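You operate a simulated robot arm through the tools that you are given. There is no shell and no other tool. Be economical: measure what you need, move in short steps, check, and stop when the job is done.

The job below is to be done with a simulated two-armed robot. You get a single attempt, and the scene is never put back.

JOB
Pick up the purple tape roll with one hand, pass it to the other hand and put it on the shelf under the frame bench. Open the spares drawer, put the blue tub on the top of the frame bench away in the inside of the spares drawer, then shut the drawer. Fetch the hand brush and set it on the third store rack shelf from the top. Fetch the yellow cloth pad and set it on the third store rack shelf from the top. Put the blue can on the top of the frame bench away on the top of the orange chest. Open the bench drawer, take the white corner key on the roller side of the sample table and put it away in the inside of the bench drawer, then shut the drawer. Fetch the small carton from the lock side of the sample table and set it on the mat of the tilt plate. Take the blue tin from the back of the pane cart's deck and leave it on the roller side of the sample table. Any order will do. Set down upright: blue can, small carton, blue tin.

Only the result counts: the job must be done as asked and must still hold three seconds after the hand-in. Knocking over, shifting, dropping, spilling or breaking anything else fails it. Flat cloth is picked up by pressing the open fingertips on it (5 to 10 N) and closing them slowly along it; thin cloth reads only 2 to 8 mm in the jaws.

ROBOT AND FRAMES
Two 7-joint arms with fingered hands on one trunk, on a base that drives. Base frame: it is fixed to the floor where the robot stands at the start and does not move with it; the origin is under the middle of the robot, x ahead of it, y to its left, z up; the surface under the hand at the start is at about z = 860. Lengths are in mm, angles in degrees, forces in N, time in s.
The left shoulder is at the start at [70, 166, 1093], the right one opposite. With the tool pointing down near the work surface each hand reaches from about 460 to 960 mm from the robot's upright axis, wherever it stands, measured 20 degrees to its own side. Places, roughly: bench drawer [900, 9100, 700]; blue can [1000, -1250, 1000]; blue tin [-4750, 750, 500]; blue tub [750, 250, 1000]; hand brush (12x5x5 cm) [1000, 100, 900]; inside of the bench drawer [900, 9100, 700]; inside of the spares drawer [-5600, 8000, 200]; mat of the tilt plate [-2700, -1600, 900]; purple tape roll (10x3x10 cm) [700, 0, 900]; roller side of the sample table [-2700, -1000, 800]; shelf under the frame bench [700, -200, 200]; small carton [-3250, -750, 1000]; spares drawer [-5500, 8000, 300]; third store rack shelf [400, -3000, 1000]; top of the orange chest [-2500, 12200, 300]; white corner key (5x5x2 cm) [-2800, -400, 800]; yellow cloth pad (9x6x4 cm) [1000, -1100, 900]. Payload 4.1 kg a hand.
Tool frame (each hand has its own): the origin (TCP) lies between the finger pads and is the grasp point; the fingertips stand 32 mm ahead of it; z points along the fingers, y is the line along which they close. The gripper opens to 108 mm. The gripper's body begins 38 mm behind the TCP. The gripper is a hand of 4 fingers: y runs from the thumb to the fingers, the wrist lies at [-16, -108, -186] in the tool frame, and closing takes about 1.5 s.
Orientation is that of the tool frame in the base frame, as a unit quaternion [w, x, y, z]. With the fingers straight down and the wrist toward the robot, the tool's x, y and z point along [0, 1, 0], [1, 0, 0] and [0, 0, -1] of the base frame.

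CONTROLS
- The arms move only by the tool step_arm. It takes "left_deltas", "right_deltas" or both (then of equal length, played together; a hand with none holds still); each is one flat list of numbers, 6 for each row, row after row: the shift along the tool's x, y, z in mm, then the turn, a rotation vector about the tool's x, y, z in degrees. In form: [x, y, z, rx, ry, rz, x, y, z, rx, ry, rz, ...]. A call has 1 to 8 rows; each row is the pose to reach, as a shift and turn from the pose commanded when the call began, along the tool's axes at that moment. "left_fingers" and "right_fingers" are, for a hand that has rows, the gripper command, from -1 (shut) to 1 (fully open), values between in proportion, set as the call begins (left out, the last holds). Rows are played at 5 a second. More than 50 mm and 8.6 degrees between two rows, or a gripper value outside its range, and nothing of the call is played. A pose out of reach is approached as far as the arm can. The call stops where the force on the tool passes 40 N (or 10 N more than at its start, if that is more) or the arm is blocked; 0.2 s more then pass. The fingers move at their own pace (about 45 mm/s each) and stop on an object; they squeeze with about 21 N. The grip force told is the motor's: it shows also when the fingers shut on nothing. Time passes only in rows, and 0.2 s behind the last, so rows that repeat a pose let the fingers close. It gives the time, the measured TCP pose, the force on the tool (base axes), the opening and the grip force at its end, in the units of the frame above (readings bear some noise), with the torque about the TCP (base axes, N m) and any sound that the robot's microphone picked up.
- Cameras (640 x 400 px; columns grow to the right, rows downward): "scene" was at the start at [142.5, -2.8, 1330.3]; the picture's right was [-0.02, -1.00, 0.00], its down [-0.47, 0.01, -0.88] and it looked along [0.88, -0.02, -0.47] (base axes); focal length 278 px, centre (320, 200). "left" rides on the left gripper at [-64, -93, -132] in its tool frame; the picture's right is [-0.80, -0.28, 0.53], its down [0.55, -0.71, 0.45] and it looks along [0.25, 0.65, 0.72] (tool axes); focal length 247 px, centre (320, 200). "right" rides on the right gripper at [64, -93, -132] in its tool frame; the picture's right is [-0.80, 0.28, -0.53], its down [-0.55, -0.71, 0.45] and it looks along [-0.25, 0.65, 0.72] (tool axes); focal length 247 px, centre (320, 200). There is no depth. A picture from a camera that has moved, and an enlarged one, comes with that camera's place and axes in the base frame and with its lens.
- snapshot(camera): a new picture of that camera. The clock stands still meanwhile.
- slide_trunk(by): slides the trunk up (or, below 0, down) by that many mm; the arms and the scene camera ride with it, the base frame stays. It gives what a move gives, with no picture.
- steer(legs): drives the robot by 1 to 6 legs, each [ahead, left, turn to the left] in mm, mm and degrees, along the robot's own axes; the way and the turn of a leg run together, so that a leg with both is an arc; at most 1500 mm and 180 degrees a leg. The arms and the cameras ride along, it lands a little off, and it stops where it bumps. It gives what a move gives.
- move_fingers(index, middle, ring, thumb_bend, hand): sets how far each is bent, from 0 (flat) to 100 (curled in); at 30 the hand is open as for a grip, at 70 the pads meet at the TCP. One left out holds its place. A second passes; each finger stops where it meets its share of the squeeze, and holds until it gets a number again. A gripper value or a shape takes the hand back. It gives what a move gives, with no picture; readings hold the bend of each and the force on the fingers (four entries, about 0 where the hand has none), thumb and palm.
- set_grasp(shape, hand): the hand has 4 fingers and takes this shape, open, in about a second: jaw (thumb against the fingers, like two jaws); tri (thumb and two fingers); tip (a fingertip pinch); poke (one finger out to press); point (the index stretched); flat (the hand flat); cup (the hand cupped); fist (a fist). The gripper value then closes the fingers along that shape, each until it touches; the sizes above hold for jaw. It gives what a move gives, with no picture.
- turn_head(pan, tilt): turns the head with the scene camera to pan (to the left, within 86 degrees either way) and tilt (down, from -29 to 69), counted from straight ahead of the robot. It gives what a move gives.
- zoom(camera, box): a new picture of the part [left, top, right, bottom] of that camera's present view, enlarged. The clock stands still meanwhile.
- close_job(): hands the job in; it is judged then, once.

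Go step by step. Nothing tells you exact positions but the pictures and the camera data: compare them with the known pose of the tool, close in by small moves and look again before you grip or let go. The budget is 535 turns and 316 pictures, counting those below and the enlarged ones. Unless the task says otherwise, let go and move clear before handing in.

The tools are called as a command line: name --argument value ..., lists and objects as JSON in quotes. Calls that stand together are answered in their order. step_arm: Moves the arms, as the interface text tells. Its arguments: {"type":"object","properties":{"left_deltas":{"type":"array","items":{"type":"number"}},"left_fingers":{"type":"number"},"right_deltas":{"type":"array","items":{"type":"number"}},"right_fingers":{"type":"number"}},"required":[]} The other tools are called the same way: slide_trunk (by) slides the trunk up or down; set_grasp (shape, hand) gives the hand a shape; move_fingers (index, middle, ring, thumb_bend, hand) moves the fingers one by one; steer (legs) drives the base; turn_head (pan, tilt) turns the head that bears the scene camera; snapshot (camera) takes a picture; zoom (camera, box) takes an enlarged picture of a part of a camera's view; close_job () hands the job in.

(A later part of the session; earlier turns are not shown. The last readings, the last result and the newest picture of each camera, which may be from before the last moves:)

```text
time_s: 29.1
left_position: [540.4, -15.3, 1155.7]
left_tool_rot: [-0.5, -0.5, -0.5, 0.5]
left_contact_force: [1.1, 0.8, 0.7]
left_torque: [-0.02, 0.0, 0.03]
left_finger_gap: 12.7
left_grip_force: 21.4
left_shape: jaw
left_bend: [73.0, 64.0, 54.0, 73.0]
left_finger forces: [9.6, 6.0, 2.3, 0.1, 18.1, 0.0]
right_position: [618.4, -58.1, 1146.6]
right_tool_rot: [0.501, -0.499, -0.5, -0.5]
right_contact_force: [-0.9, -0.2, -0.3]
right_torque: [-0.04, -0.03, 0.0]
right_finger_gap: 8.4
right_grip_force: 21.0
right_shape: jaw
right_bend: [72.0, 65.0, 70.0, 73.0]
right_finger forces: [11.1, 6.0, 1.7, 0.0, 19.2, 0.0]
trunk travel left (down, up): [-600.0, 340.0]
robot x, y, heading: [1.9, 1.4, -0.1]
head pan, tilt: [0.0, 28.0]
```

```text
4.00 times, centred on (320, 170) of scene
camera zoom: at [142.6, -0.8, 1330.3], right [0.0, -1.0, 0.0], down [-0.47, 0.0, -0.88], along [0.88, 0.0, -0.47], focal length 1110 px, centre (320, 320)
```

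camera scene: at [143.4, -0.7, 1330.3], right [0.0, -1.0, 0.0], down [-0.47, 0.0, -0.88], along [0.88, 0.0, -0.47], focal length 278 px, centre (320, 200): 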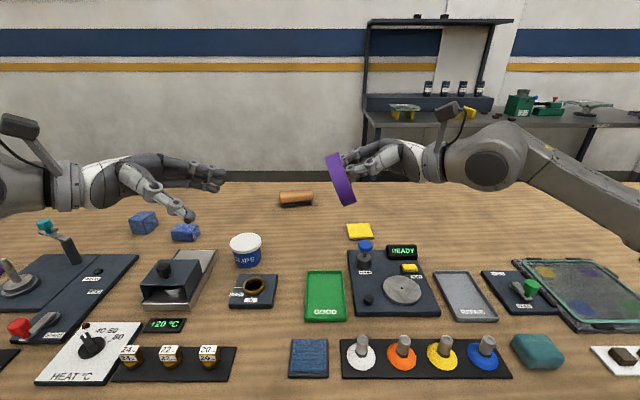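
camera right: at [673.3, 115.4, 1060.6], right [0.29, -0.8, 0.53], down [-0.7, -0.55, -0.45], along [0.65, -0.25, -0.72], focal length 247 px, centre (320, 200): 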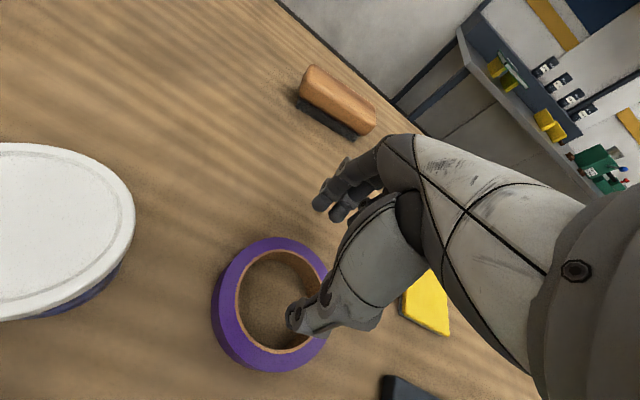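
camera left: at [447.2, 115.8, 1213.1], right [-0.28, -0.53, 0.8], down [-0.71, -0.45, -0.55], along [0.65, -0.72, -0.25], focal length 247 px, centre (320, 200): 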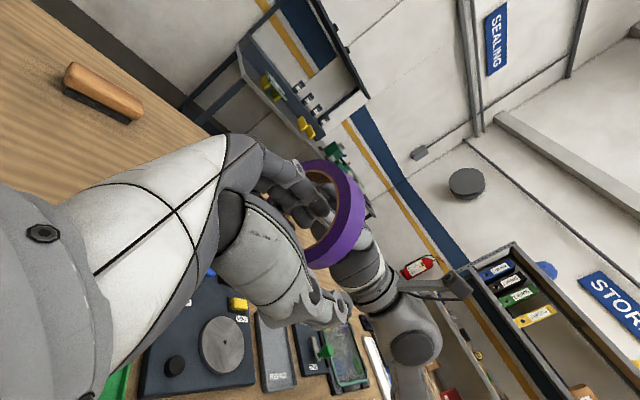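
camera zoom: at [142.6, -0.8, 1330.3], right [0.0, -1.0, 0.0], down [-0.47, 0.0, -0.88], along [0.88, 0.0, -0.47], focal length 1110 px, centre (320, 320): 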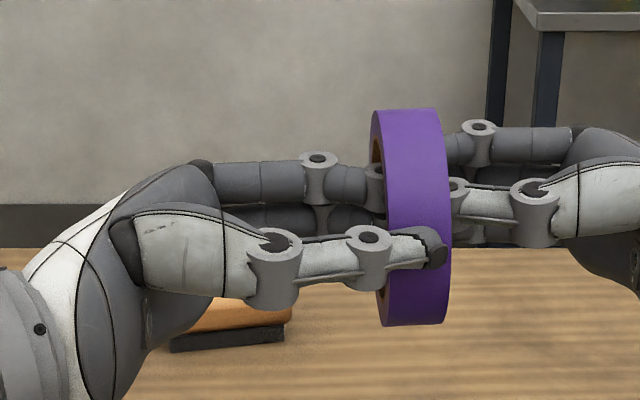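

Both hands hold it. I open the right hand and draw it back.

step_arm --right_deltas '[0, 0, 0, 0, 0, 0, 0, 0, 0, 0, 0, 0, 0, 0, 0, 0, 0, 0, 0, 0, 0, 0, 0, 0, 0, 0, -30, 0, 0, 0, 0, 0, -70, 0, 0, 0, 0, 0, -110, 0, 0, 0, 0, 0, -150, 0, 0, 0]' --right_fingers 0

zoom --camera "scene" --box '[200, 95, 440, 245]'

```text
time_s: 30.9
left_position: [539.2, -16.8, 1156.7]
left_tool_rot: [0.499, 0.5, 0.501, -0.5]
left_contact_force: [0.6, 0.8, -0.3]
left_torque: [0.0, 0.02, -0.04]
left_finger_gap: 12.7
left_grip_force: 20.8
left_shape: jaw
left_bend: [73.0, 64.0, 56.0, 73.0]
left_finger forces: [11.3, 6.4, 2.3, 0.1, 20.1, 0.1]
right_position: [617.1, -211.8, 1145.1]
right_tool_rot: [0.501, -0.499, -0.5, -0.5]
right_contact_force: [-0.5, -0.2, 0.5]
right_torque: [-0.01, 0.0, 0.06]
right_finger_gap: 53.9
right_grip_force: 0.1
right_shape: jaw
right_bend: [74.0, 45.0, 42.0, 71.0]
right_finger forces: [0.0, 0.1, 0.0, 0.0, 0.0, 0.0]
trunk travel left (down, up): [-600.0, 340.0]
robot x, y, heading: [2.3, -1.8, 0.0]
head pan, tilt: [0.0, 28.0]
```

```text
2.67 times, centred on (320, 170) of scene
camera zoom: at [142.4, -1.9, 1330.3], right [0.0, -1.0, 0.0], down [-0.47, 0.0, -0.88], along [0.88, 0.0, -0.47], focal length 740 px, centre (320, 280)
```

zoom: 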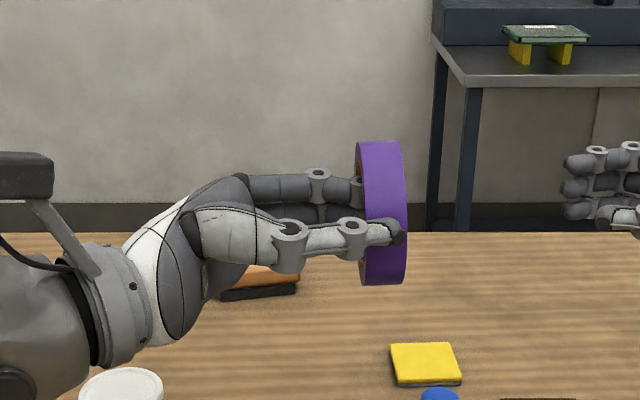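

The left hand has the ring. I turn both hands back to pointing down and draw them apart.

step_arm --left_deltas '[0, 0, -30, 0, 8, 0, 0, 0, -60, 0, 16, 0, 0, 0, -90, 0, 24, 0, 0, 0, -120, 0, 32, 0, 0, 0, -150, 0, 40, 0, 0, 0, -180, 0, 48, 0, 0, 0, -200, 0, 56, 0, 0, 0, -215, 0, 64, 0]' --right_deltas '[0, -20, -5, 0, -8, 0, 0, -40, -10, 0, -16, 0, 0, -60, -15, 0, -24, 0, 0, -80, -20, 0, -32, 0, 0, -100, -25, 0, -40, 0, 0, -120, -30, 0, -48, 0, 0, -140, -34, 0, -56, 0, 0, -157, -38, 0, -64, 0]'

step_arm --left_deltas '[0, 0, 0, 0, 8.5, 0, 0, 0, 0, 0, 17, 0, 0, 0, 0, 0, 26, 0]' --right_deltas '[0, 0, 0, 0, -8.5, 0, 0, 0, 0, 0, -17, 0, 0, 0, 0, 0, -26, 0]'

steer --legs '[[-800, 0, 0]]'

snapshot --camera "scene"

```text
time_s: 32.6
left_position: [539.2, 200.0, 1155.9]
left_tool_rot: [0.159, 0.689, 0.689, -0.158]
left_contact_force: [0.2, -0.1, -0.4]
left_torque: [-0.03, 0.02, 0.02]
left_finger_gap: 12.7
left_grip_force: 21.0
left_shape: jaw
left_bend: [73.0, 64.0, 56.0, 73.0]
left_finger forces: [10.9, 6.2, 2.6, 0.0, 19.2, 0.0]
right_position: [461.3, -246.2, 1147.5]
right_tool_rot: [-0.159, 0.688, 0.69, 0.158]
right_contact_force: [-0.9, 0.4, -0.4]
right_torque: [-0.01, 0.04, 0.0]
right_finger_gap: 53.8
right_grip_force: 0.2
right_shape: jaw
right_bend: [74.0, 45.0, 42.0, 71.0]
right_finger forces: [0.0, 0.1, 0.1, 0.1, 0.1, 0.0]
trunk travel left (down, up): [-600.0, 340.0]
robot x, y, heading: [-1.5, 1.2, 0.0]
head pan, tilt: [0.0, 28.0]
```

```text
refused: row 3 steps farther than a row can; nothing moved
```

```text
time_s: 36.9
left_position: [-254.7, 199.3, 1157.1]
left_tool_rot: [0.159, 0.688, 0.69, -0.159]
left_contact_force: [-0.3, 0.0, 0.1]
left_torque: [-0.01, 0.02, 0.0]
left_finger_gap: 13.0
left_grip_force: 21.2
left_shape: jaw
left_bend: [73.0, 64.0, 56.0, 73.0]
left_finger forces: [11.0, 6.1, 2.6, 0.0, 19.2, 0.1]
right_position: [-333.8, -245.9, 1146.4]
right_tool_rot: [-0.16, 0.688, 0.69, 0.158]
right_contact_force: [0.3, 0.3, -0.5]
right_torque: [0.04, -0.01, -0.03]
right_finger_gap: 53.9
right_grip_force: 0.1
right_shape: jaw
right_bend: [74.0, 45.0, 42.0, 71.0]
right_finger forces: [0.0, 0.1, 0.1, 0.0, 0.0, 0.0]
trunk travel left (down, up): [-600.0, 340.0]
robot x, y, heading: [-792.5, 1.3, 0.2]
head pan, tilt: [0.0, 28.0]
```

```text
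287 pictures are left
camera scene: at [-652.2, -1.2, 1330.3], right [0.0, -1.0, 0.0], down [-0.47, 0.0, -0.88], along [0.88, 0.0, -0.47], focal length 278 px, centre (320, 200)
```

scene: 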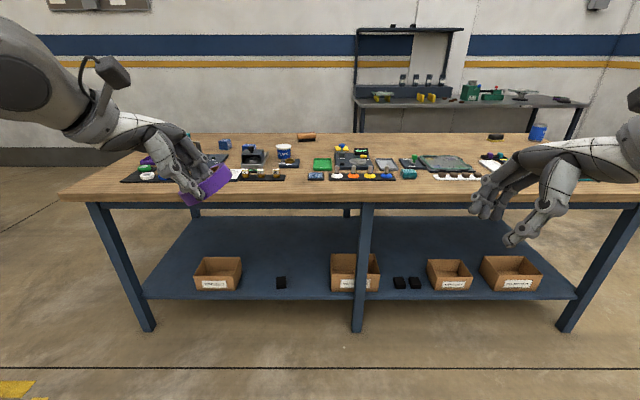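

The shelf is clear to see: free room around [520, 90] between the second box and the small black block. I finish turning the hands, crouch, and shift right a bit.

step_arm --left_deltas '[0, 0, 0, 0, 8, 0, 0, 0, 0, 0, 16, 0, 0, 0, 0, 0, 24, 0, 0, 0, 0, 0, 26, 0]' --right_deltas '[0, 0, 0, 0, -8, 0, 0, 0, 0, 0, -16, 0, 0, 0, 0, 0, -24, 0, 0, 0, 0, 0, -26, 0]'

slide_trunk --by -600

steer --legs '[[0, -110, 0]]'

snapshot --camera "scene"

```text
time_s: 37.9
left_position: [-253.4, 200.4, 1156.0]
left_tool_rot: [-0.001, 0.706, 0.708, 0.001]
left_contact_force: [0.4, -0.1, 0.0]
left_torque: [-0.03, 0.0, -0.01]
left_finger_gap: 12.9
left_grip_force: 21.0
left_shape: jaw
left_bend: [73.0, 64.0, 56.0, 73.0]
left_finger forces: [10.9, 6.3, 2.8, 0.0, 19.0, 0.0]
right_position: [-332.7, -248.2, 1145.6]
right_tool_rot: [0.0, 0.706, 0.709, -0.001]
right_contact_force: [-0.8, 0.3, 1.5]
right_torque: [-0.04, 0.01, -0.01]
right_finger_gap: 53.8
right_grip_force: 0.0
right_shape: jaw
right_bend: [74.0, 45.0, 42.0, 71.0]
right_finger forces: [0.1, 0.1, 0.0, 0.1, 0.1, 0.0]
trunk travel left (down, up): [-600.0, 340.0]
robot x, y, heading: [-795.8, -2.5, 0.1]
head pan, tilt: [0.0, 28.0]
```

```text
refused: -600 is not a number from -400 to 400
```

```text
time_s: 39.1
left_position: [-254.7, 89.7, 1156.3]
left_tool_rot: [0.0, 0.707, 0.708, 0.0]
left_contact_force: [-0.5, 0.4, -0.4]
left_torque: [-0.01, 0.02, 0.0]
left_finger_gap: 12.8
left_grip_force: 21.1
left_shape: jaw
left_bend: [73.0, 64.0, 56.0, 73.0]
left_finger forces: [10.8, 6.3, 2.8, 0.0, 19.1, 0.1]
right_position: [-331.6, -357.0, 1145.8]
right_tool_rot: [0.0, 0.706, 0.708, 0.0]
right_contact_force: [0.5, 0.4, -0.9]
right_torque: [0.01, -0.02, -0.01]
right_finger_gap: 54.0
right_grip_force: 0.1
right_shape: jaw
right_bend: [74.0, 45.0, 42.0, 71.0]
right_finger forces: [0.0, 0.1, 0.0, 0.0, 0.1, 0.1]
trunk travel left (down, up): [-600.0, 340.0]
robot x, y, heading: [-795.2, -113.1, -0.0]
head pan, tilt: [0.0, 28.0]
```

```text
286 pictures are left
camera scene: at [-651.8, -111.5, 1330.3], right [0.0, -1.0, 0.0], down [-0.47, 0.0, -0.88], along [0.88, 0.0, -0.47], focal length 278 px, centre (320, 200)
```

scene: 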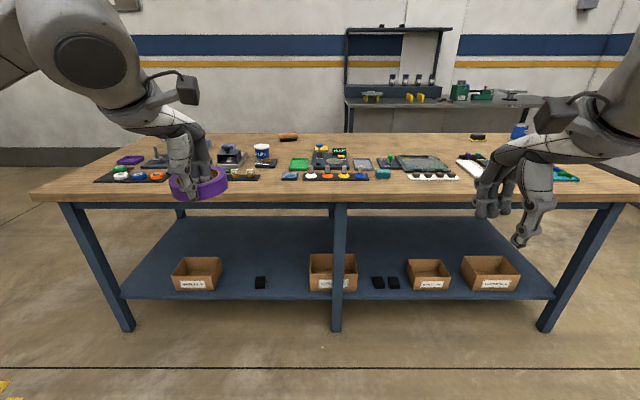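

I crouch in two slides, then stretch the left arm forward.

slide_trunk --by -400

slide_trunk --by -200

step_arm --left_deltas '[0, 30, 20, 0, 0, 0, 0, 60, 40, 0, 0, 0, 0, 90, 60, 0, 0, 0, 0, 120, 80, 0, 0, 0, 0, 150, 100, 0, 0, 0, 0, 180, 120, 0, 0, 0, 0, 210, 140, 0, 0, 0, 0, 220, 160, 0, 0, 0]'

snapshot --camera "scene"

```text
time_s: 42.9
left_position: [-254.4, 89.8, 756.2]
left_tool_rot: [0.0, 0.707, 0.708, 0.0]
left_contact_force: [-0.1, -0.3, -0.7]
left_torque: [0.03, 0.01, 0.02]
left_finger_gap: 12.7
left_grip_force: 21.2
left_shape: jaw
left_bend: [73.0, 64.0, 56.0, 73.0]
left_finger forces: [10.8, 6.2, 2.8, 0.0, 19.2, 0.0]
right_position: [-332.3, -357.4, 746.2]
right_tool_rot: [0.0, 0.706, 0.708, 0.0]
right_contact_force: [0.6, 0.0, -0.3]
right_torque: [0.04, -0.02, 0.0]
right_finger_gap: 53.8
right_grip_force: 0.0
right_shape: jaw
right_bend: [74.0, 45.0, 42.0, 71.0]
right_finger forces: [0.0, 0.0, 0.0, 0.0, 0.0, 0.0]
trunk travel left (down, up): [-200.0, 740.0]
robot x, y, heading: [-793.5, -111.5, -0.2]
head pan, tilt: [0.0, 28.0]
```

```text
time_s: 45.1
left_position: [-253.5, 89.4, 554.9]
left_tool_rot: [-0.001, 0.706, 0.708, 0.0]
left_contact_force: [-0.5, -0.4, 0.2]
left_torque: [-0.01, 0.03, -0.02]
left_finger_gap: 12.6
left_grip_force: 21.2
left_shape: jaw
left_bend: [73.0, 64.0, 56.0, 73.0]
left_finger forces: [11.0, 6.3, 2.8, 0.0, 19.2, 0.1]
right_position: [-332.9, -356.9, 547.0]
right_tool_rot: [0.0, 0.706, 0.709, 0.0]
right_contact_force: [1.3, 0.7, 0.1]
right_torque: [0.01, -0.01, -0.01]
right_finger_gap: 54.1
right_grip_force: 0.0
right_shape: jaw
right_bend: [74.0, 45.0, 42.0, 71.0]
right_finger forces: [0.1, 0.0, 0.0, 0.0, 0.0, 0.1]
trunk travel left (down, up): [0.0, 940.0]
robot x, y, heading: [-796.9, -109.7, -0.0]
head pan, tilt: [0.0, 28.0]
```

```text
time_s: 46.9
left_position: [-34.3, 91.3, 396.9]
left_tool_rot: [0.0, 0.707, 0.708, 0.0]
left_contact_force: [0.0, -0.7, 0.0]
left_torque: [0.0, 0.04, 0.02]
left_finger_gap: 12.5
left_grip_force: 21.0
left_shape: jaw
left_bend: [73.0, 64.0, 56.0, 73.0]
left_finger forces: [11.0, 6.2, 2.9, 0.0, 18.9, 0.0]
right_position: [-332.9, -356.9, 545.9]
right_tool_rot: [-0.001, 0.706, 0.708, 0.0]
right_contact_force: [-0.7, -0.5, 0.9]
right_torque: [0.02, -0.01, 0.01]
right_finger_gap: 54.0
right_grip_force: 0.0
right_shape: jaw
right_bend: [74.0, 45.0, 42.0, 71.0]
right_finger forces: [0.1, 0.0, 0.0, 0.0, 0.0, 0.0]
trunk travel left (down, up): [0.0, 940.0]
robot x, y, heading: [-794.3, -112.2, 0.2]
head pan, tilt: [0.0, 28.0]
```

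```text
285 pictures are left
camera scene: at [-652.0, -111.3, 730.3], right [0.0, -1.0, 0.0], down [-0.47, 0.0, -0.88], along [0.88, 0.0, -0.47], focal length 278 px, centre (320, 200)
```

scene: 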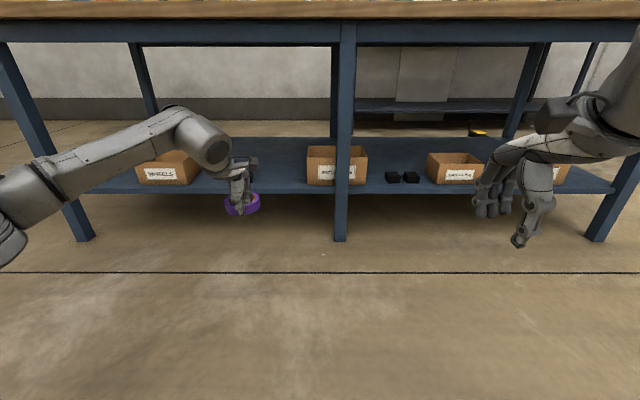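

The shelf top is at about z 207 and the arm clears the apron. I drive in 510 mm.

steer --legs '[[510, 0, 0]]'

turn_head --pan 15 --tilt 28

snapshot --camera "scene"

snapshot --camera "left"

```text
time_s: 49.9
left_position: [473.8, 93.3, 396.3]
left_tool_rot: [0.0, 0.706, 0.708, 0.0]
left_contact_force: [-0.5, -0.1, -0.9]
left_torque: [-0.03, 0.0, -0.02]
left_finger_gap: 12.6
left_grip_force: 20.5
left_shape: jaw
left_bend: [73.0, 64.0, 56.0, 73.0]
left_finger forces: [11.0, 6.2, 3.1, 0.0, 19.0, 0.1]
right_position: [176.7, -353.8, 546.0]
right_tool_rot: [0.0, 0.705, 0.709, 0.0]
right_contact_force: [0.2, -0.1, 0.1]
right_torque: [-0.01, 0.0, 0.0]
right_finger_gap: 53.8
right_grip_force: 0.1
right_shape: jaw
right_bend: [74.0, 45.0, 42.0, 71.0]
right_finger forces: [0.1, 0.1, 0.1, 0.0, 0.1, 0.1]
trunk travel left (down, up): [0.0, 940.0]
robot x, y, heading: [-282.8, -108.5, 0.1]
head pan, tilt: [0.0, 28.0]
```

```text
time_s: 50.6
left_position: [475.0, 93.4, 395.6]
left_tool_rot: [0.0, 0.705, 0.709, 0.0]
left_contact_force: [0.4, -0.1, 0.3]
left_torque: [-0.02, 0.03, 0.0]
left_finger_gap: 12.7
left_grip_force: 21.1
left_shape: jaw
left_bend: [73.0, 64.0, 56.0, 73.0]
left_finger forces: [11.1, 6.2, 3.1, 0.1, 19.0, 0.0]
right_position: [174.8, -355.0, 546.3]
right_tool_rot: [0.0, 0.705, 0.71, 0.0]
right_contact_force: [-0.6, 0.0, -0.1]
right_torque: [-0.02, -0.02, -0.03]
right_finger_gap: 53.7
right_grip_force: 0.0
right_shape: jaw
right_bend: [74.0, 45.0, 42.0, 71.0]
right_finger forces: [0.0, 0.0, 0.0, 0.0, 0.0, 0.0]
trunk travel left (down, up): [0.0, 940.0]
robot x, y, heading: [-283.3, -109.7, 0.1]
head pan, tilt: [15.0, 28.0]
```

```text
284 pictures are left
camera scene: at [-146.5, -86.5, 730.3], right [0.26, -0.97, 0.0], down [-0.45, -0.12, -0.88], along [0.85, 0.23, -0.47], focal length 278 px, centre (320, 200)
```

scene: 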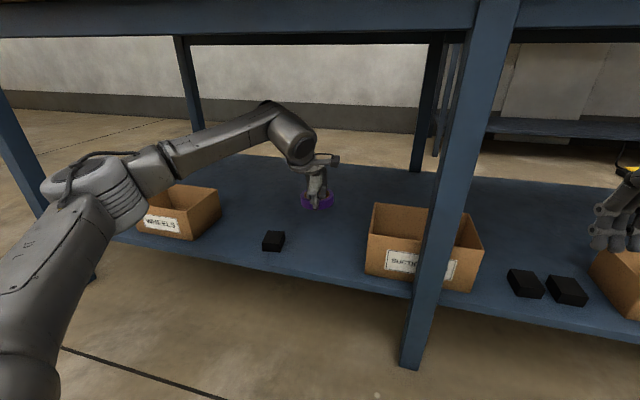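

```text
283 pictures are left
camera left: at [382.1, 27.6, 527.4], right [-0.28, -0.8, -0.53], down [-0.71, 0.55, -0.45], along [0.65, 0.25, -0.72], focal length 247 px, centre (320, 200)
```

left: 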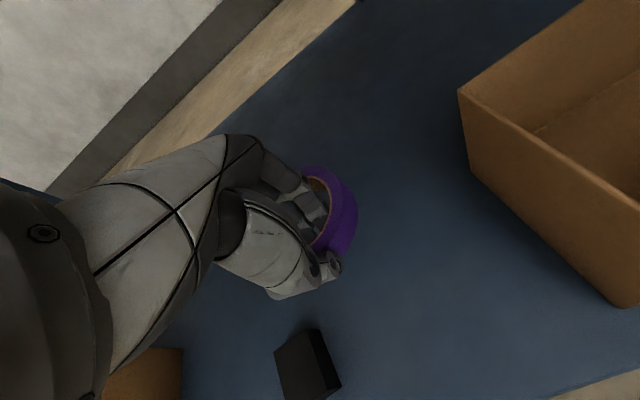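

The ring is above free shelf. I lower it to just above the board, with the last part slow.

step_arm --left_deltas '[0, 0, 30, 0, 0, 0, 0, 0, 60, 0, 0, 0, 0, 0, 90, 0, 0, 0, 0, 0, 120, 0, 0, 0, 0, 0, 135, 0, 0, 0, 0, 0, 143, 0, 0, 0, 0, 0, 149, 0, 0, 0, 0, 0, 155, 0, 0, 0]'

zoom --camera "scene" --box '[200, 120, 440, 270]'

```text
time_s: 51.8
left_position: [476.3, 91.6, 283.0]
left_tool_rot: [0.009, 0.705, 0.709, 0.004]
left_contact_force: [-4.9, 0.7, 22.6]
left_torque: [0.12, 0.15, 0.0]
left_finger_gap: 14.7
left_grip_force: 21.4
left_shape: jaw
left_bend: [74.0, 65.0, 57.0, 74.0]
left_finger forces: [13.0, 6.9, 3.8, 0.1, 27.7, 0.0]
right_position: [175.0, -356.6, 549.1]
right_tool_rot: [0.001, 0.705, 0.709, 0.001]
right_contact_force: [0.0, -0.4, -0.3]
right_torque: [-0.01, 0.0, 0.02]
right_finger_gap: 53.8
right_grip_force: 0.1
right_shape: jaw
right_bend: [74.0, 45.0, 42.0, 71.0]
right_finger forces: [0.1, 0.0, 0.0, 0.0, 0.0, 0.0]
trunk travel left (down, up): [0.0, 940.0]
robot x, y, heading: [-285.7, -107.5, 0.3]
head pan, tilt: [15.0, 28.0]
stopped in row 5 (left hand): the force on the tool passed its limit at 49 N (the readings are from after the stop); the commanded pose is now the measured one
```

```text
2.67 times, centred on (320, 195) of scene
camera zoom: at [-148.6, -86.8, 731.1], right [0.26, -0.96, 0.0], down [-0.45, -0.12, -0.88], along [0.85, 0.23, -0.47], focal length 740 px, centre (320, 213)
```

zoom: 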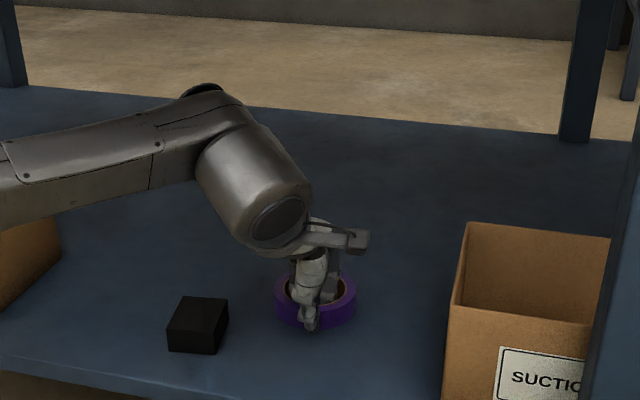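

It touched the shelf (board at about z 247). I let go and rise.

step_arm --left_deltas '[0, 0, -2, 0, 0, 0, 0, 0, -2, 0, 0, 0, 0, 0, -2, 0, 0, 0, 0, 0, -2, 0, 0, 0, 0, 0, -2, 0, 0, 0, 0, 0, -35, 0, 0, 0, 0, 0, -75, 0, 0, 0, 0, 0, -115, 0, 0, 0]' --left_fingers 0

zoom --camera "scene" --box '[200, 120, 440, 270]'

```text
time_s: 53.6
left_position: [474.5, 91.3, 391.6]
left_tool_rot: [0.006, 0.705, 0.709, -0.001]
left_contact_force: [-0.6, -0.2, 0.1]
left_torque: [-0.02, -0.01, 0.02]
left_finger_gap: 53.7
left_grip_force: 0.0
left_shape: jaw
left_bend: [74.0, 45.0, 42.0, 71.0]
left_finger forces: [0.0, 0.0, 0.1, 0.0, 0.0, 0.0]
right_position: [176.8, -355.2, 546.5]
right_tool_rot: [0.0, 0.706, 0.709, 0.001]
right_contact_force: [0.4, 0.4, 1.1]
right_torque: [-0.01, 0.01, 0.01]
right_finger_gap: 53.4
right_grip_force: 0.0
right_shape: jaw
right_bend: [74.0, 45.0, 42.0, 71.0]
right_finger forces: [0.1, 0.1, 0.0, 0.0, 0.0, 0.1]
trunk travel left (down, up): [0.0, 940.0]
robot x, y, heading: [-285.8, -111.2, 0.3]
head pan, tilt: [15.0, 28.0]
```

```text
2.67 times, centred on (320, 195) of scene
camera zoom: at [-146.6, -86.3, 730.2], right [0.26, -0.97, 0.0], down [-0.45, -0.12, -0.88], along [0.85, 0.23, -0.47], focal length 740 px, centre (320, 213)
```

zoom: 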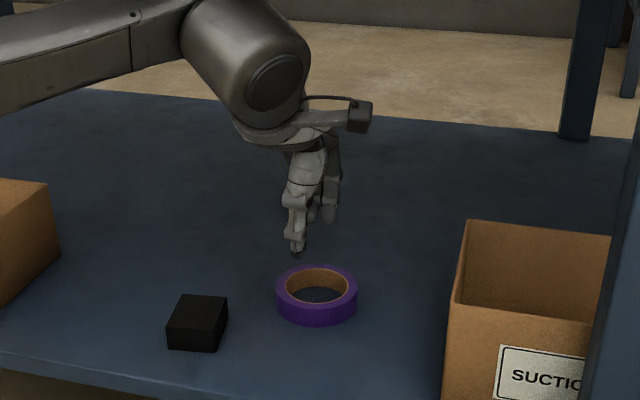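

The tape roll lies flat on the shelf. I back out, rise, and look at how close the base may stand to the bench.

steer --legs '[[-520, 0, 0]]'

slide_trunk --by 400

slide_trunk --by 200

step_arm --left_deltas '[0, -30, -25, 0, 0, 0, 0, -60, -50, 0, 0, 0, 0, -90, -75, 0, 0, 0, 0, -120, -100, 0, 0, 0, 0, -150, -125, 0, 0, 0, 0, -180, -150, 0, 0, 0]' --left_fingers 1

turn_head --pan 0 --tilt 69

snapshot --camera "scene"

```text
time_s: 56.6
left_position: [-42.4, 90.4, 391.4]
left_tool_rot: [0.006, 0.705, 0.709, 0.001]
left_contact_force: [0.4, -0.3, -0.4]
left_torque: [0.01, -0.02, -0.03]
left_finger_gap: 53.7
left_grip_force: 0.0
left_shape: jaw
left_bend: [74.0, 45.0, 42.0, 71.0]
left_finger forces: [0.0, 0.0, 0.0, 0.0, 0.0, 0.1]
right_position: [-339.8, -357.2, 547.2]
right_tool_rot: [0.0, 0.705, 0.709, 0.0]
right_contact_force: [0.1, -0.2, -0.6]
right_torque: [0.02, 0.0, 0.03]
right_finger_gap: 53.8
right_grip_force: 0.1
right_shape: jaw
right_bend: [74.0, 45.0, 42.0, 71.0]
right_finger forces: [0.1, 0.0, 0.0, 0.0, 0.1, 0.1]
trunk travel left (down, up): [0.0, 940.0]
robot x, y, heading: [-801.2, -112.1, 0.2]
head pan, tilt: [15.0, 28.0]
```

```text
time_s: 60.4
left_position: [-40.8, 90.9, 791.4]
left_tool_rot: [0.007, 0.705, 0.709, 0.001]
left_contact_force: [0.3, -0.3, 0.6]
left_torque: [-0.01, 0.0, 0.03]
left_finger_gap: 53.7
left_grip_force: 0.1
left_shape: jaw
left_bend: [74.0, 45.0, 42.0, 71.0]
left_finger forces: [0.0, 0.0, 0.0, 0.1, 0.0, 0.0]
right_position: [-339.3, -357.9, 945.9]
right_tool_rot: [0.0, 0.704, 0.71, 0.0]
right_contact_force: [-0.1, 0.1, -0.4]
right_torque: [0.0, 0.01, -0.04]
right_finger_gap: 54.0
right_grip_force: 0.1
right_shape: jaw
right_bend: [74.0, 45.0, 42.0, 71.0]
right_finger forces: [0.1, 0.0, 0.0, 0.0, 0.0, 0.1]
trunk travel left (down, up): [-400.0, 540.0]
robot x, y, heading: [-804.6, -110.9, 0.3]
head pan, tilt: [15.0, 28.0]
```

```text
time_s: 62.6
left_position: [-42.1, 91.1, 992.0]
left_tool_rot: [0.006, 0.705, 0.709, 0.001]
left_contact_force: [0.3, 0.9, 0.9]
left_torque: [0.0, 0.01, 0.0]
left_finger_gap: 53.8
left_grip_force: 0.0
left_shape: jaw
left_bend: [74.0, 45.0, 42.0, 71.0]
left_finger forces: [0.0, 0.0, 0.1, 0.1, 0.0, 0.1]
right_position: [-339.4, -356.3, 1146.2]
right_tool_rot: [0.0, 0.704, 0.71, -0.001]
right_contact_force: [-0.7, 0.4, 0.4]
right_torque: [0.0, 0.0, 0.01]
right_finger_gap: 53.6
right_grip_force: 0.1
right_shape: jaw
right_bend: [74.0, 45.0, 42.0, 71.0]
right_finger forces: [0.0, 0.1, 0.0, 0.1, 0.1, 0.1]
trunk travel left (down, up): [-600.0, 340.0]
robot x, y, heading: [-803.0, -110.1, 0.1]
head pan, tilt: [15.0, 28.0]
```

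```text
time_s: 64.0
left_position: [-225.9, 91.2, 1141.2]
left_tool_rot: [0.006, 0.706, 0.708, 0.002]
left_contact_force: [1.2, 0.4, 0.2]
left_torque: [-0.03, -0.02, 0.01]
left_finger_gap: 107.6
left_grip_force: 0.1
left_shape: jaw
left_bend: [30.0, 30.0, 30.0, 30.0]
left_finger forces: [0.0, 0.1, 0.0, 0.1, 0.0, 0.1]
right_position: [-341.6, -355.9, 1148.6]
right_tool_rot: [0.0, 0.705, 0.709, 0.001]
right_contact_force: [1.0, -0.2, 0.3]
right_torque: [-0.01, 0.01, -0.02]
right_finger_gap: 54.0
right_grip_force: 0.0
right_shape: jaw
right_bend: [74.0, 45.0, 42.0, 71.0]
right_finger forces: [0.0, 0.1, 0.0, 0.0, 0.1, 0.0]
trunk travel left (down, up): [-600.0, 340.0]
robot x, y, heading: [-802.8, -105.6, 0.1]
head pan, tilt: [15.0, 28.0]
```

```text
time_s: 65.1
left_position: [-223.9, 91.6, 1139.4]
left_tool_rot: [0.006, 0.705, 0.709, 0.002]
left_contact_force: [-0.2, -0.8, 0.0]
left_torque: [-0.02, 0.01, 0.03]
left_finger_gap: 107.7
left_grip_force: 0.0
left_shape: jaw
left_bend: [30.0, 30.0, 30.0, 30.0]
left_finger forces: [0.0, 0.0, 0.0, 0.0, 0.0, 0.1]
right_position: [-339.7, -356.3, 1147.7]
right_tool_rot: [0.0, 0.705, 0.71, 0.0]
right_contact_force: [-0.7, -0.4, -0.6]
right_torque: [-0.01, 0.01, 0.02]
right_finger_gap: 53.6
right_grip_force: 0.0
right_shape: jaw
right_bend: [74.0, 45.0, 42.0, 71.0]
right_finger forces: [0.1, 0.0, 0.0, 0.0, 0.0, 0.0]
trunk travel left (down, up): [-600.0, 340.0]
robot x, y, heading: [-801.2, -112.6, 0.1]
head pan, tilt: [0.0, 68.8]
```

```text
280 pictures are left
camera scene: at [-695.0, -111.8, 1275.7], right [0.0, -1.0, 0.0], down [-0.93, 0.0, -0.36], along [0.36, 0.0, -0.93], focal length 278 px, centre (320, 200)
```

scene: 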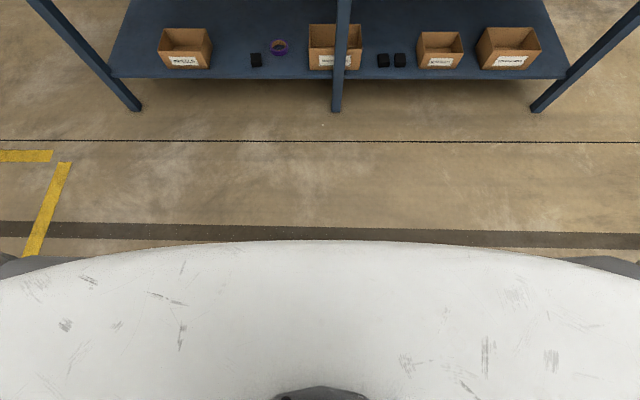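

I drive back to the bench in front of the brush with the left shoulder lined up with it.

steer --legs '[[820, 26, 0]]'

turn_head --pan 0 --tilt 28

snapshot --camera "scene"

```text
time_s: 69.4
left_position: [592.2, 118.2, 1139.8]
left_tool_rot: [0.006, 0.706, 0.708, 0.001]
left_contact_force: [-0.3, 0.4, 0.0]
left_torque: [-0.02, 0.0, 0.0]
left_finger_gap: 107.9
left_grip_force: 0.1
left_shape: jaw
left_bend: [30.0, 30.0, 30.0, 30.0]
left_finger forces: [0.0, 0.0, 0.0, 0.0, 0.0, 0.1]
right_position: [476.4, -327.5, 1145.9]
right_tool_rot: [0.0, 0.705, 0.709, -0.001]
right_contact_force: [0.7, -0.4, -0.3]
right_torque: [0.0, -0.01, -0.04]
right_finger_gap: 54.0
right_grip_force: 0.0
right_shape: jaw
right_bend: [74.0, 45.0, 42.0, 71.0]
right_finger forces: [0.0, 0.0, 0.1, 0.1, 0.0, 0.0]
trunk travel left (down, up): [-600.0, 340.0]
robot x, y, heading: [14.7, -84.5, 0.2]
head pan, tilt: [0.0, 68.8]
```

```text
time_s: 70.5
left_position: [593.2, 119.0, 1138.8]
left_tool_rot: [0.007, 0.706, 0.708, 0.001]
left_contact_force: [0.0, 0.4, -0.2]
left_torque: [0.0, 0.01, -0.01]
left_finger_gap: 107.8
left_grip_force: 0.0
left_shape: jaw
left_bend: [30.0, 30.0, 30.0, 30.0]
left_finger forces: [0.0, 0.0, 0.1, 0.1, 0.0, 0.0]
right_position: [475.7, -329.6, 1146.3]
right_tool_rot: [0.0, 0.705, 0.709, 0.0]
right_contact_force: [0.2, -0.8, 0.0]
right_torque: [-0.01, -0.02, 0.0]
right_finger_gap: 53.9
right_grip_force: 0.1
right_shape: jaw
right_bend: [74.0, 45.0, 42.0, 71.0]
right_finger forces: [0.0, 0.0, 0.0, 0.0, 0.1, 0.1]
trunk travel left (down, up): [-600.0, 340.0]
robot x, y, heading: [13.0, -84.0, 0.3]
head pan, tilt: [0.0, 28.0]
```

```text
279 pictures are left
camera scene: at [156.6, -83.5, 1330.2], right [0.0, -1.0, 0.0], down [-0.47, 0.0, -0.88], along [0.88, 0.0, -0.47], focal length 278 px, centre (320, 200)
```

scene: 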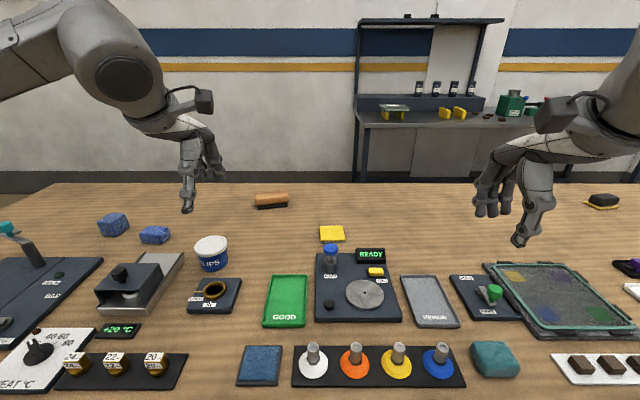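

The brush is deep on the bench, at about [1015, 86], and beyond comfortable reach from this side. There is over 2 m of floor behind the bench, so I go around the right end, looking at the store rack on the way.

steer --legs '[[-500, 0, 0], [0, -1400, 0]]'

turn_head --pan -45 --tilt 20

snapshot --camera "scene"

turn_head --pan 20 --tilt 20

snapshot --camera "scene"

```text
time_s: 80.0
left_position: [101.1, -1277.3, 1139.3]
left_tool_rot: [0.007, 0.702, 0.713, 0.001]
left_contact_force: [0.4, -0.3, 0.0]
left_torque: [-0.01, 0.01, 0.03]
left_finger_gap: 107.9
left_grip_force: 0.0
left_shape: jaw
left_bend: [30.0, 30.0, 30.0, 30.0]
left_finger forces: [0.0, 0.0, 0.1, 0.0, 0.0, 0.0]
right_position: [-9.9, -1725.9, 1146.1]
right_tool_rot: [0.0, 0.701, 0.714, 0.0]
right_contact_force: [1.0, 0.2, 0.3]
right_torque: [-0.01, 0.0, -0.02]
right_finger_gap: 53.9
right_grip_force: 0.0
right_shape: jaw
right_bend: [74.0, 45.0, 42.0, 71.0]
right_finger forces: [0.0, 0.0, 0.1, 0.0, 0.0, 0.1]
trunk travel left (down, up): [-600.0, 340.0]
robot x, y, heading: [-473.1, -1483.6, 1.0]
head pan, tilt: [0.0, 28.0]
```

```text
time_s: 81.2
left_position: [100.3, -1277.1, 1139.5]
left_tool_rot: [0.006, 0.701, 0.713, 0.001]
left_contact_force: [0.4, 0.5, -0.6]
left_torque: [0.03, 0.0, 0.0]
left_finger_gap: 107.6
left_grip_force: 0.1
left_shape: jaw
left_bend: [30.0, 30.0, 30.0, 30.0]
left_finger forces: [0.1, 0.1, 0.0, 0.1, 0.0, 0.1]
right_position: [-8.3, -1725.3, 1146.0]
right_tool_rot: [0.0, 0.7, 0.714, 0.001]
right_contact_force: [0.0, 0.8, -0.3]
right_torque: [0.0, -0.01, -0.01]
right_finger_gap: 54.0
right_grip_force: 0.1
right_shape: jaw
right_bend: [74.0, 45.0, 42.0, 71.0]
right_finger forces: [0.1, 0.0, 0.0, 0.0, 0.0, 0.0]
trunk travel left (down, up): [-600.0, 340.0]
robot x, y, heading: [-472.3, -1481.9, 0.7]
head pan, tilt: [-45.0, 20.0]
```

```text
278 pictures are left
camera scene: at [-356.6, -1551.2, 1343.2], right [-0.7, -0.72, 0.0], down [-0.25, 0.24, -0.94], along [0.67, -0.65, -0.34], focal length 278 px, centre (320, 200)
```

scene: 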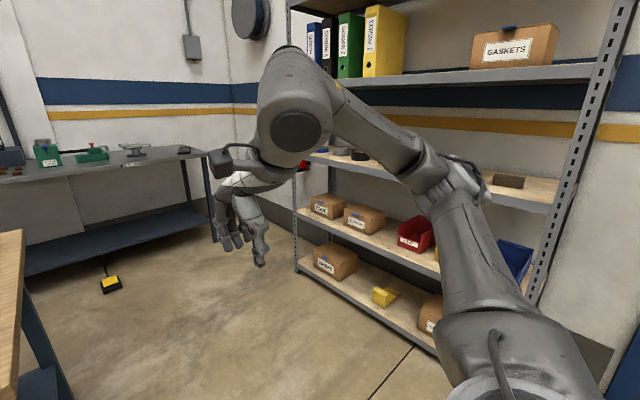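

```text
time_s: 82.5
left_position: [101.2, -1277.3, 1140.1]
left_tool_rot: [0.006, 0.701, 0.713, 0.002]
left_contact_force: [0.2, 0.0, -0.2]
left_torque: [-0.01, 0.0, 0.0]
left_finger_gap: 107.6
left_grip_force: 0.2
left_shape: jaw
left_bend: [30.0, 30.0, 30.0, 30.0]
left_finger forces: [0.1, 0.0, 0.1, 0.1, 0.0, 0.0]
right_position: [-9.0, -1726.2, 1145.7]
right_tool_rot: [0.0, 0.701, 0.713, -0.001]
right_contact_force: [0.5, -0.4, 0.6]
right_torque: [-0.03, -0.02, 0.02]
right_finger_gap: 53.8
right_grip_force: 0.0
right_shape: jaw
right_bend: [74.0, 45.0, 42.0, 71.0]
right_finger forces: [0.0, 0.0, 0.1, 0.0, 0.0, 0.1]
trunk travel left (down, up): [-600.0, 340.0]
robot x, y, heading: [-477.8, -1490.5, 0.8]
head pan, tilt: [20.0, 20.0]
```

```text
277 pictures are left
camera scene: at [-336.5, -1453.3, 1343.2], right [0.36, -0.93, 0.0], down [-0.32, -0.12, -0.94], along [0.88, 0.33, -0.34], focal length 278 px, centre (320, 200)
```

scene: 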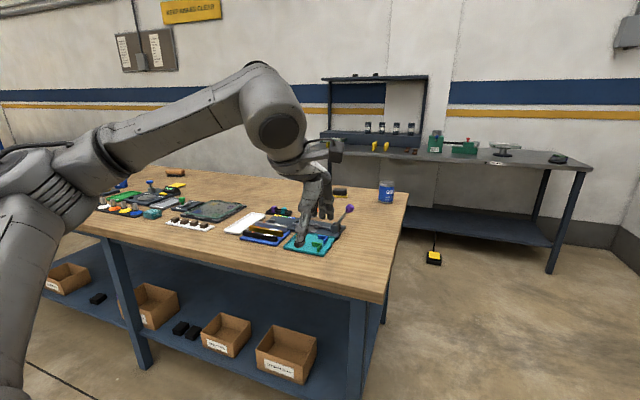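

The bench's right end is at y≈−1400, the rack front at y≈−2785, and a foot pedal lies at about [2067, −1636]. I drive down the aisle at y≈−2050 and turn round behind the bench.

steer --legs '[[0, -560, -0.8], [1300, 0, 0], [725, 0, 0], [0, 0, 180]]'

turn_head --pan 0 --tilt 28

snapshot --camera "scene"

```text
time_s: 102.7
left_position: [965.5, -2253.4, 1139.5]
left_tool_rot: [0.001, 0.707, -0.707, -0.006]
left_contact_force: [0.6, -0.5, -0.1]
left_torque: [0.01, -0.01, -0.01]
left_finger_gap: 107.8
left_grip_force: 0.1
left_shape: jaw
left_bend: [30.0, 30.0, 30.0, 30.0]
left_finger forces: [0.1, 0.0, 0.0, 0.1, 0.1, 0.0]
right_position: [1083.7, -1805.8, 1146.4]
right_tool_rot: [0.0, 0.708, -0.706, 0.0]
right_contact_force: [-0.1, 0.0, -0.3]
right_torque: [0.0, 0.0, 0.02]
right_finger_gap: 53.9
right_grip_force: 0.2
right_shape: jaw
right_bend: [74.0, 45.0, 42.0, 71.0]
right_finger forces: [0.1, 0.0, 0.0, 0.0, 0.0, 0.0]
trunk travel left (down, up): [-600.0, 340.0]
robot x, y, heading: [1547.3, -2056.7, 180.0]
head pan, tilt: [20.0, 20.0]
```

```text
time_s: 103.6
left_position: [965.0, -2252.5, 1140.0]
left_tool_rot: [0.001, 0.707, -0.707, -0.006]
left_contact_force: [-0.5, 1.0, 0.1]
left_torque: [0.01, 0.02, -0.03]
left_finger_gap: 107.9
left_grip_force: 0.1
left_shape: jaw
left_bend: [30.0, 30.0, 30.0, 30.0]
left_finger forces: [0.1, 0.1, 0.0, 0.0, 0.0, 0.0]
right_position: [1084.5, -1806.8, 1147.0]
right_tool_rot: [0.0, 0.707, -0.707, 0.0]
right_contact_force: [-0.3, 0.0, -0.8]
right_torque: [-0.02, -0.05, 0.01]
right_finger_gap: 53.9
right_grip_force: 0.1
right_shape: jaw
right_bend: [74.0, 45.0, 42.0, 71.0]
right_finger forces: [0.0, 0.0, 0.0, 0.0, 0.0, 0.0]
trunk travel left (down, up): [-600.0, 340.0]
robot x, y, heading: [1543.2, -2053.9, 180.0]
head pan, tilt: [0.0, 28.0]
```

```text
276 pictures are left
camera scene: at [1404.3, -2054.8, 1330.3], right [0.0, 1.0, 0.0], down [0.47, 0.0, -0.88], along [-0.88, 0.0, -0.47], focal length 278 px, centre (320, 200)
```

scene: 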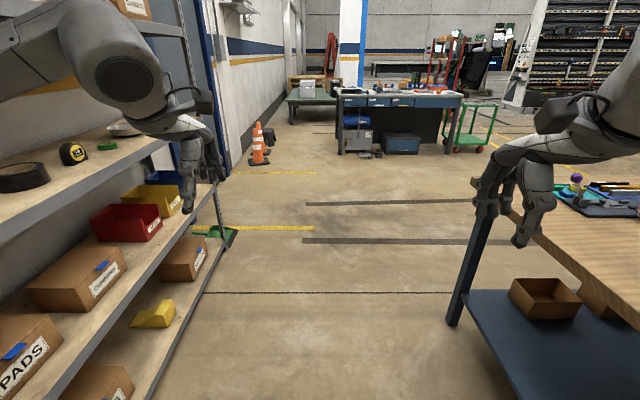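

The landing is accurate. I slide right, in front of the pad, and lift the arms a bit for clearance over the can.

step_arm --left_deltas '[0, 0, -40, 0, 0, 0]' --right_deltas '[0, 0, -40, 0, 0, 0]' --right_fingers 1

steer --legs '[[0, -830, 0]]'

snapshot --camera "scene"

snapshot --camera "right"

```text
time_s: 104.0
left_position: [966.7, -2254.4, 1179.5]
left_tool_rot: [0.002, 0.707, -0.707, -0.006]
left_contact_force: [-0.8, -0.6, -0.5]
left_torque: [0.02, 0.04, -0.03]
left_finger_gap: 108.0
left_grip_force: 0.1
left_shape: jaw
left_bend: [30.0, 30.0, 30.0, 30.0]
left_finger forces: [0.0, 0.1, 0.1, 0.0, 0.0, 0.0]
right_position: [1084.1, -1807.4, 1185.6]
right_tool_rot: [0.0, -0.707, 0.707, 0.0]
right_contact_force: [0.7, 0.0, -0.6]
right_torque: [0.02, 0.0, 0.0]
right_finger_gap: 88.7
right_grip_force: 0.1
right_shape: jaw
right_bend: [26.0, 34.0, 32.0, 52.0]
right_finger forces: [0.0, 0.0, 0.0, 0.0, 0.0, 0.0]
trunk travel left (down, up): [-600.0, 340.0]
robot x, y, heading: [1542.4, -2050.9, 180.3]
head pan, tilt: [0.0, 28.0]
```

```text
time_s: 108.4
left_position: [967.4, -1424.6, 1179.1]
left_tool_rot: [-0.002, -0.705, 0.709, 0.006]
left_contact_force: [0.0, 0.8, -0.2]
left_torque: [0.01, -0.01, 0.01]
left_finger_gap: 107.9
left_grip_force: 0.0
left_shape: jaw
left_bend: [30.0, 30.0, 30.0, 30.0]
left_finger forces: [0.0, 0.1, 0.1, 0.1, 0.0, 0.0]
right_position: [1086.7, -978.4, 1185.7]
right_tool_rot: [0.0, -0.705, 0.709, 0.0]
right_contact_force: [-0.1, -0.3, 0.2]
right_torque: [0.02, -0.02, -0.02]
right_finger_gap: 107.6
right_grip_force: 0.1
right_shape: jaw
right_bend: [30.0, 30.0, 30.0, 30.0]
right_finger forces: [0.0, 0.1, 0.0, 0.1, 0.1, 0.0]
trunk travel left (down, up): [-600.0, 340.0]
robot x, y, heading: [1550.5, -1226.9, 179.9]
head pan, tilt: [0.0, 28.0]
```

```text
275 pictures are left
camera scene: at [1407.1, -1227.5, 1330.3], right [0.01, 1.0, 0.0], down [0.47, 0.0, -0.88], along [-0.88, 0.01, -0.47], focal length 278 px, centre (320, 200)
```

scene: 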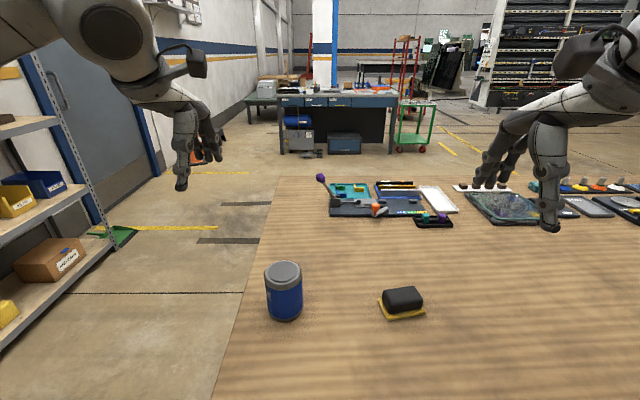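

```text
274 pictures are left
camera right: at [1178.6, -1042.7, 1317.7], right [-0.28, 0.8, 0.53], down [0.71, 0.55, -0.45], along [-0.65, 0.25, -0.72], focal length 247 px, centre (320, 200)
```

right: 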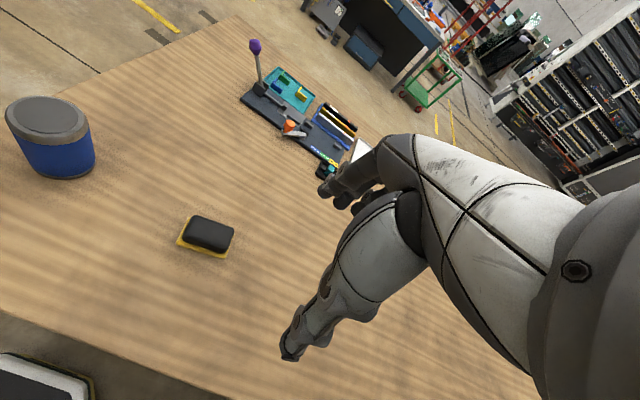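

The yellow cloth pad (black holder on yellow cloth) sits at about [1000, −1053], yawed ~10 degrees. I bring the right hand over it.

step_arm --right_deltas '[13, 15, 38, 0, 0, -2, 25, 29, 75, 0, 0, -4, 38, 44, 113, 0, 0, -6, 50, 58, 151, 0, 0, -8, 63, 73, 188, 0, 0, -10, 75, 87, 215, 0, 0, -10]'

snapshot --camera "right"

zoom --camera "scene" --box '[300, 220, 500, 345]'

```text
time_s: 109.8
left_position: [967.2, -1424.5, 1179.3]
left_tool_rot: [-0.001, -0.705, 0.71, 0.006]
left_contact_force: [-0.5, 0.0, 0.2]
left_torque: [0.02, 0.0, 0.03]
left_finger_gap: 107.6
left_grip_force: 0.0
left_shape: jaw
left_bend: [30.0, 30.0, 30.0, 30.0]
left_finger forces: [0.0, 0.1, 0.0, 0.0, 0.0, 0.1]
right_position: [999.7, -1052.9, 969.7]
right_tool_rot: [-0.001, 0.765, -0.644, 0.001]
right_contact_force: [-0.1, 1.0, -0.2]
right_torque: [0.01, -0.03, 0.02]
right_finger_gap: 108.0
right_grip_force: 0.0
right_shape: jaw
right_bend: [30.0, 30.0, 30.0, 30.0]
right_finger forces: [0.0, 0.0, 0.1, 0.0, 0.0, 0.0]
trunk travel left (down, up): [-600.0, 340.0]
robot x, y, heading: [1547.5, -1225.5, 179.9]
head pan, tilt: [0.0, 28.0]
```

```text
273 pictures are left
camera right: at [1100.4, -1100.7, 1102.3], right [-0.42, 0.74, 0.53], down [0.6, 0.66, -0.45], along [-0.68, 0.13, -0.72], focal length 247 px, centre (320, 200)
```

right: 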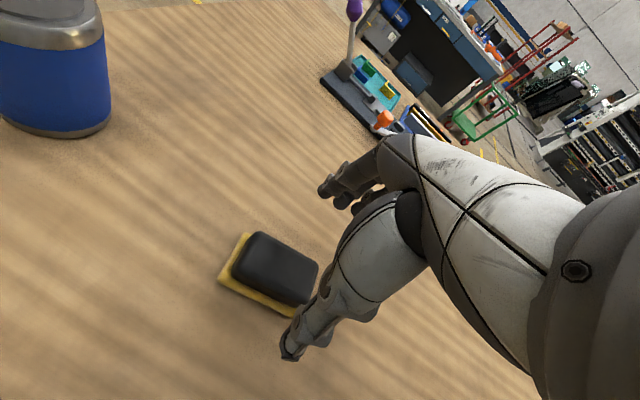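

```text
3.20 times, centred on (400, 282) of scene
camera zoom: at [1406.1, -1228.1, 1330.2], right [0.01, 1.0, 0.0], down [0.47, 0.0, -0.88], along [-0.88, 0.01, -0.47], focal length 888 px, centre (64, -64)
```

zoom: 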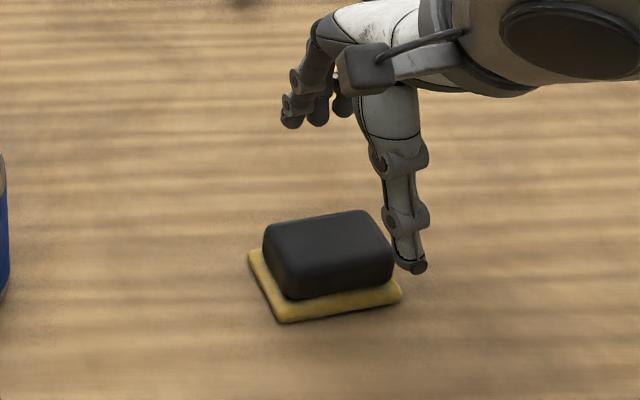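

I refine to [1006, −1058] with 3 degrees more yaw, descend and close.

step_arm --right_deltas '[6, -5, 20, 0, 0, -3, 6, -5, 40, 0, 0, -3, 6, -5, 58, 0, 0, -3, 6, -5, 70, 0, 0, -3]'

step_arm --right_deltas '[0, 0, 0, 0, 0, 0, 0, 0, 0, 0, 0, 0, 0, 0, 0, 0, 0, 0, 0, 0, 0, 0, 0, 0, 0, 0, 0, 0, 0, 0, 0, 0, 0, 0, 0, 0, 0, 0, 0, 0, 0, 0]' --right_fingers -1

snapshot --camera "right"

```text
time_s: 110.8
left_position: [966.8, -1424.5, 1178.8]
left_tool_rot: [-0.001, -0.706, 0.709, 0.006]
left_contact_force: [-0.1, 0.3, 0.4]
left_torque: [0.01, -0.03, 0.03]
left_finger_gap: 107.8
left_grip_force: 0.0
left_shape: jaw
left_bend: [30.0, 30.0, 30.0, 30.0]
left_finger forces: [0.1, 0.1, 0.0, 0.1, 0.0, 0.0]
right_position: [1005.0, -1057.4, 901.2]
right_tool_rot: [0.0, 0.782, -0.623, 0.001]
right_contact_force: [0.9, -0.2, -1.0]
right_torque: [0.01, 0.02, -0.03]
right_finger_gap: 107.8
right_grip_force: 0.2
right_shape: jaw
right_bend: [30.0, 30.0, 30.0, 30.0]
right_finger forces: [0.0, 0.0, 0.0, 0.1, 0.1, 0.0]
trunk travel left (down, up): [-600.0, 340.0]
robot x, y, heading: [1549.6, -1229.3, 179.8]
head pan, tilt: [0.0, 28.0]
```

```text
time_s: 112.4
left_position: [968.5, -1424.8, 1180.0]
left_tool_rot: [-0.002, -0.705, 0.709, 0.006]
left_contact_force: [0.4, 0.0, -0.3]
left_torque: [0.01, 0.0, -0.01]
left_finger_gap: 107.8
left_grip_force: 0.0
left_shape: jaw
left_bend: [30.0, 30.0, 30.0, 30.0]
left_finger forces: [0.1, 0.0, 0.1, 0.0, 0.1, 0.1]
right_position: [1006.9, -1058.7, 900.4]
right_tool_rot: [0.0, 0.782, -0.624, 0.0]
right_contact_force: [-0.5, 0.5, 3.9]
right_torque: [-0.08, 0.14, 0.01]
right_finger_gap: 41.4
right_grip_force: 20.9
right_shape: jaw
right_bend: [74.0, 49.0, 49.0, 74.0]
right_finger forces: [12.8, 6.7, 2.6, 0.1, 19.0, 0.0]
trunk travel left (down, up): [-600.0, 340.0]
robot x, y, heading: [1546.9, -1228.4, 179.5]
head pan, tilt: [0.0, 28.0]
```

```text
271 pictures are left
camera right: at [1109.8, -1100.2, 1032.9], right [-0.45, 0.72, 0.53], down [0.57, 0.69, -0.45], along [-0.69, 0.1, -0.72], focal length 247 px, centre (320, 200)
```

right: 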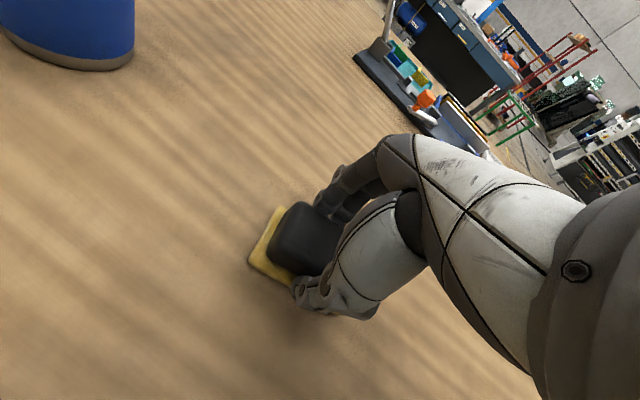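

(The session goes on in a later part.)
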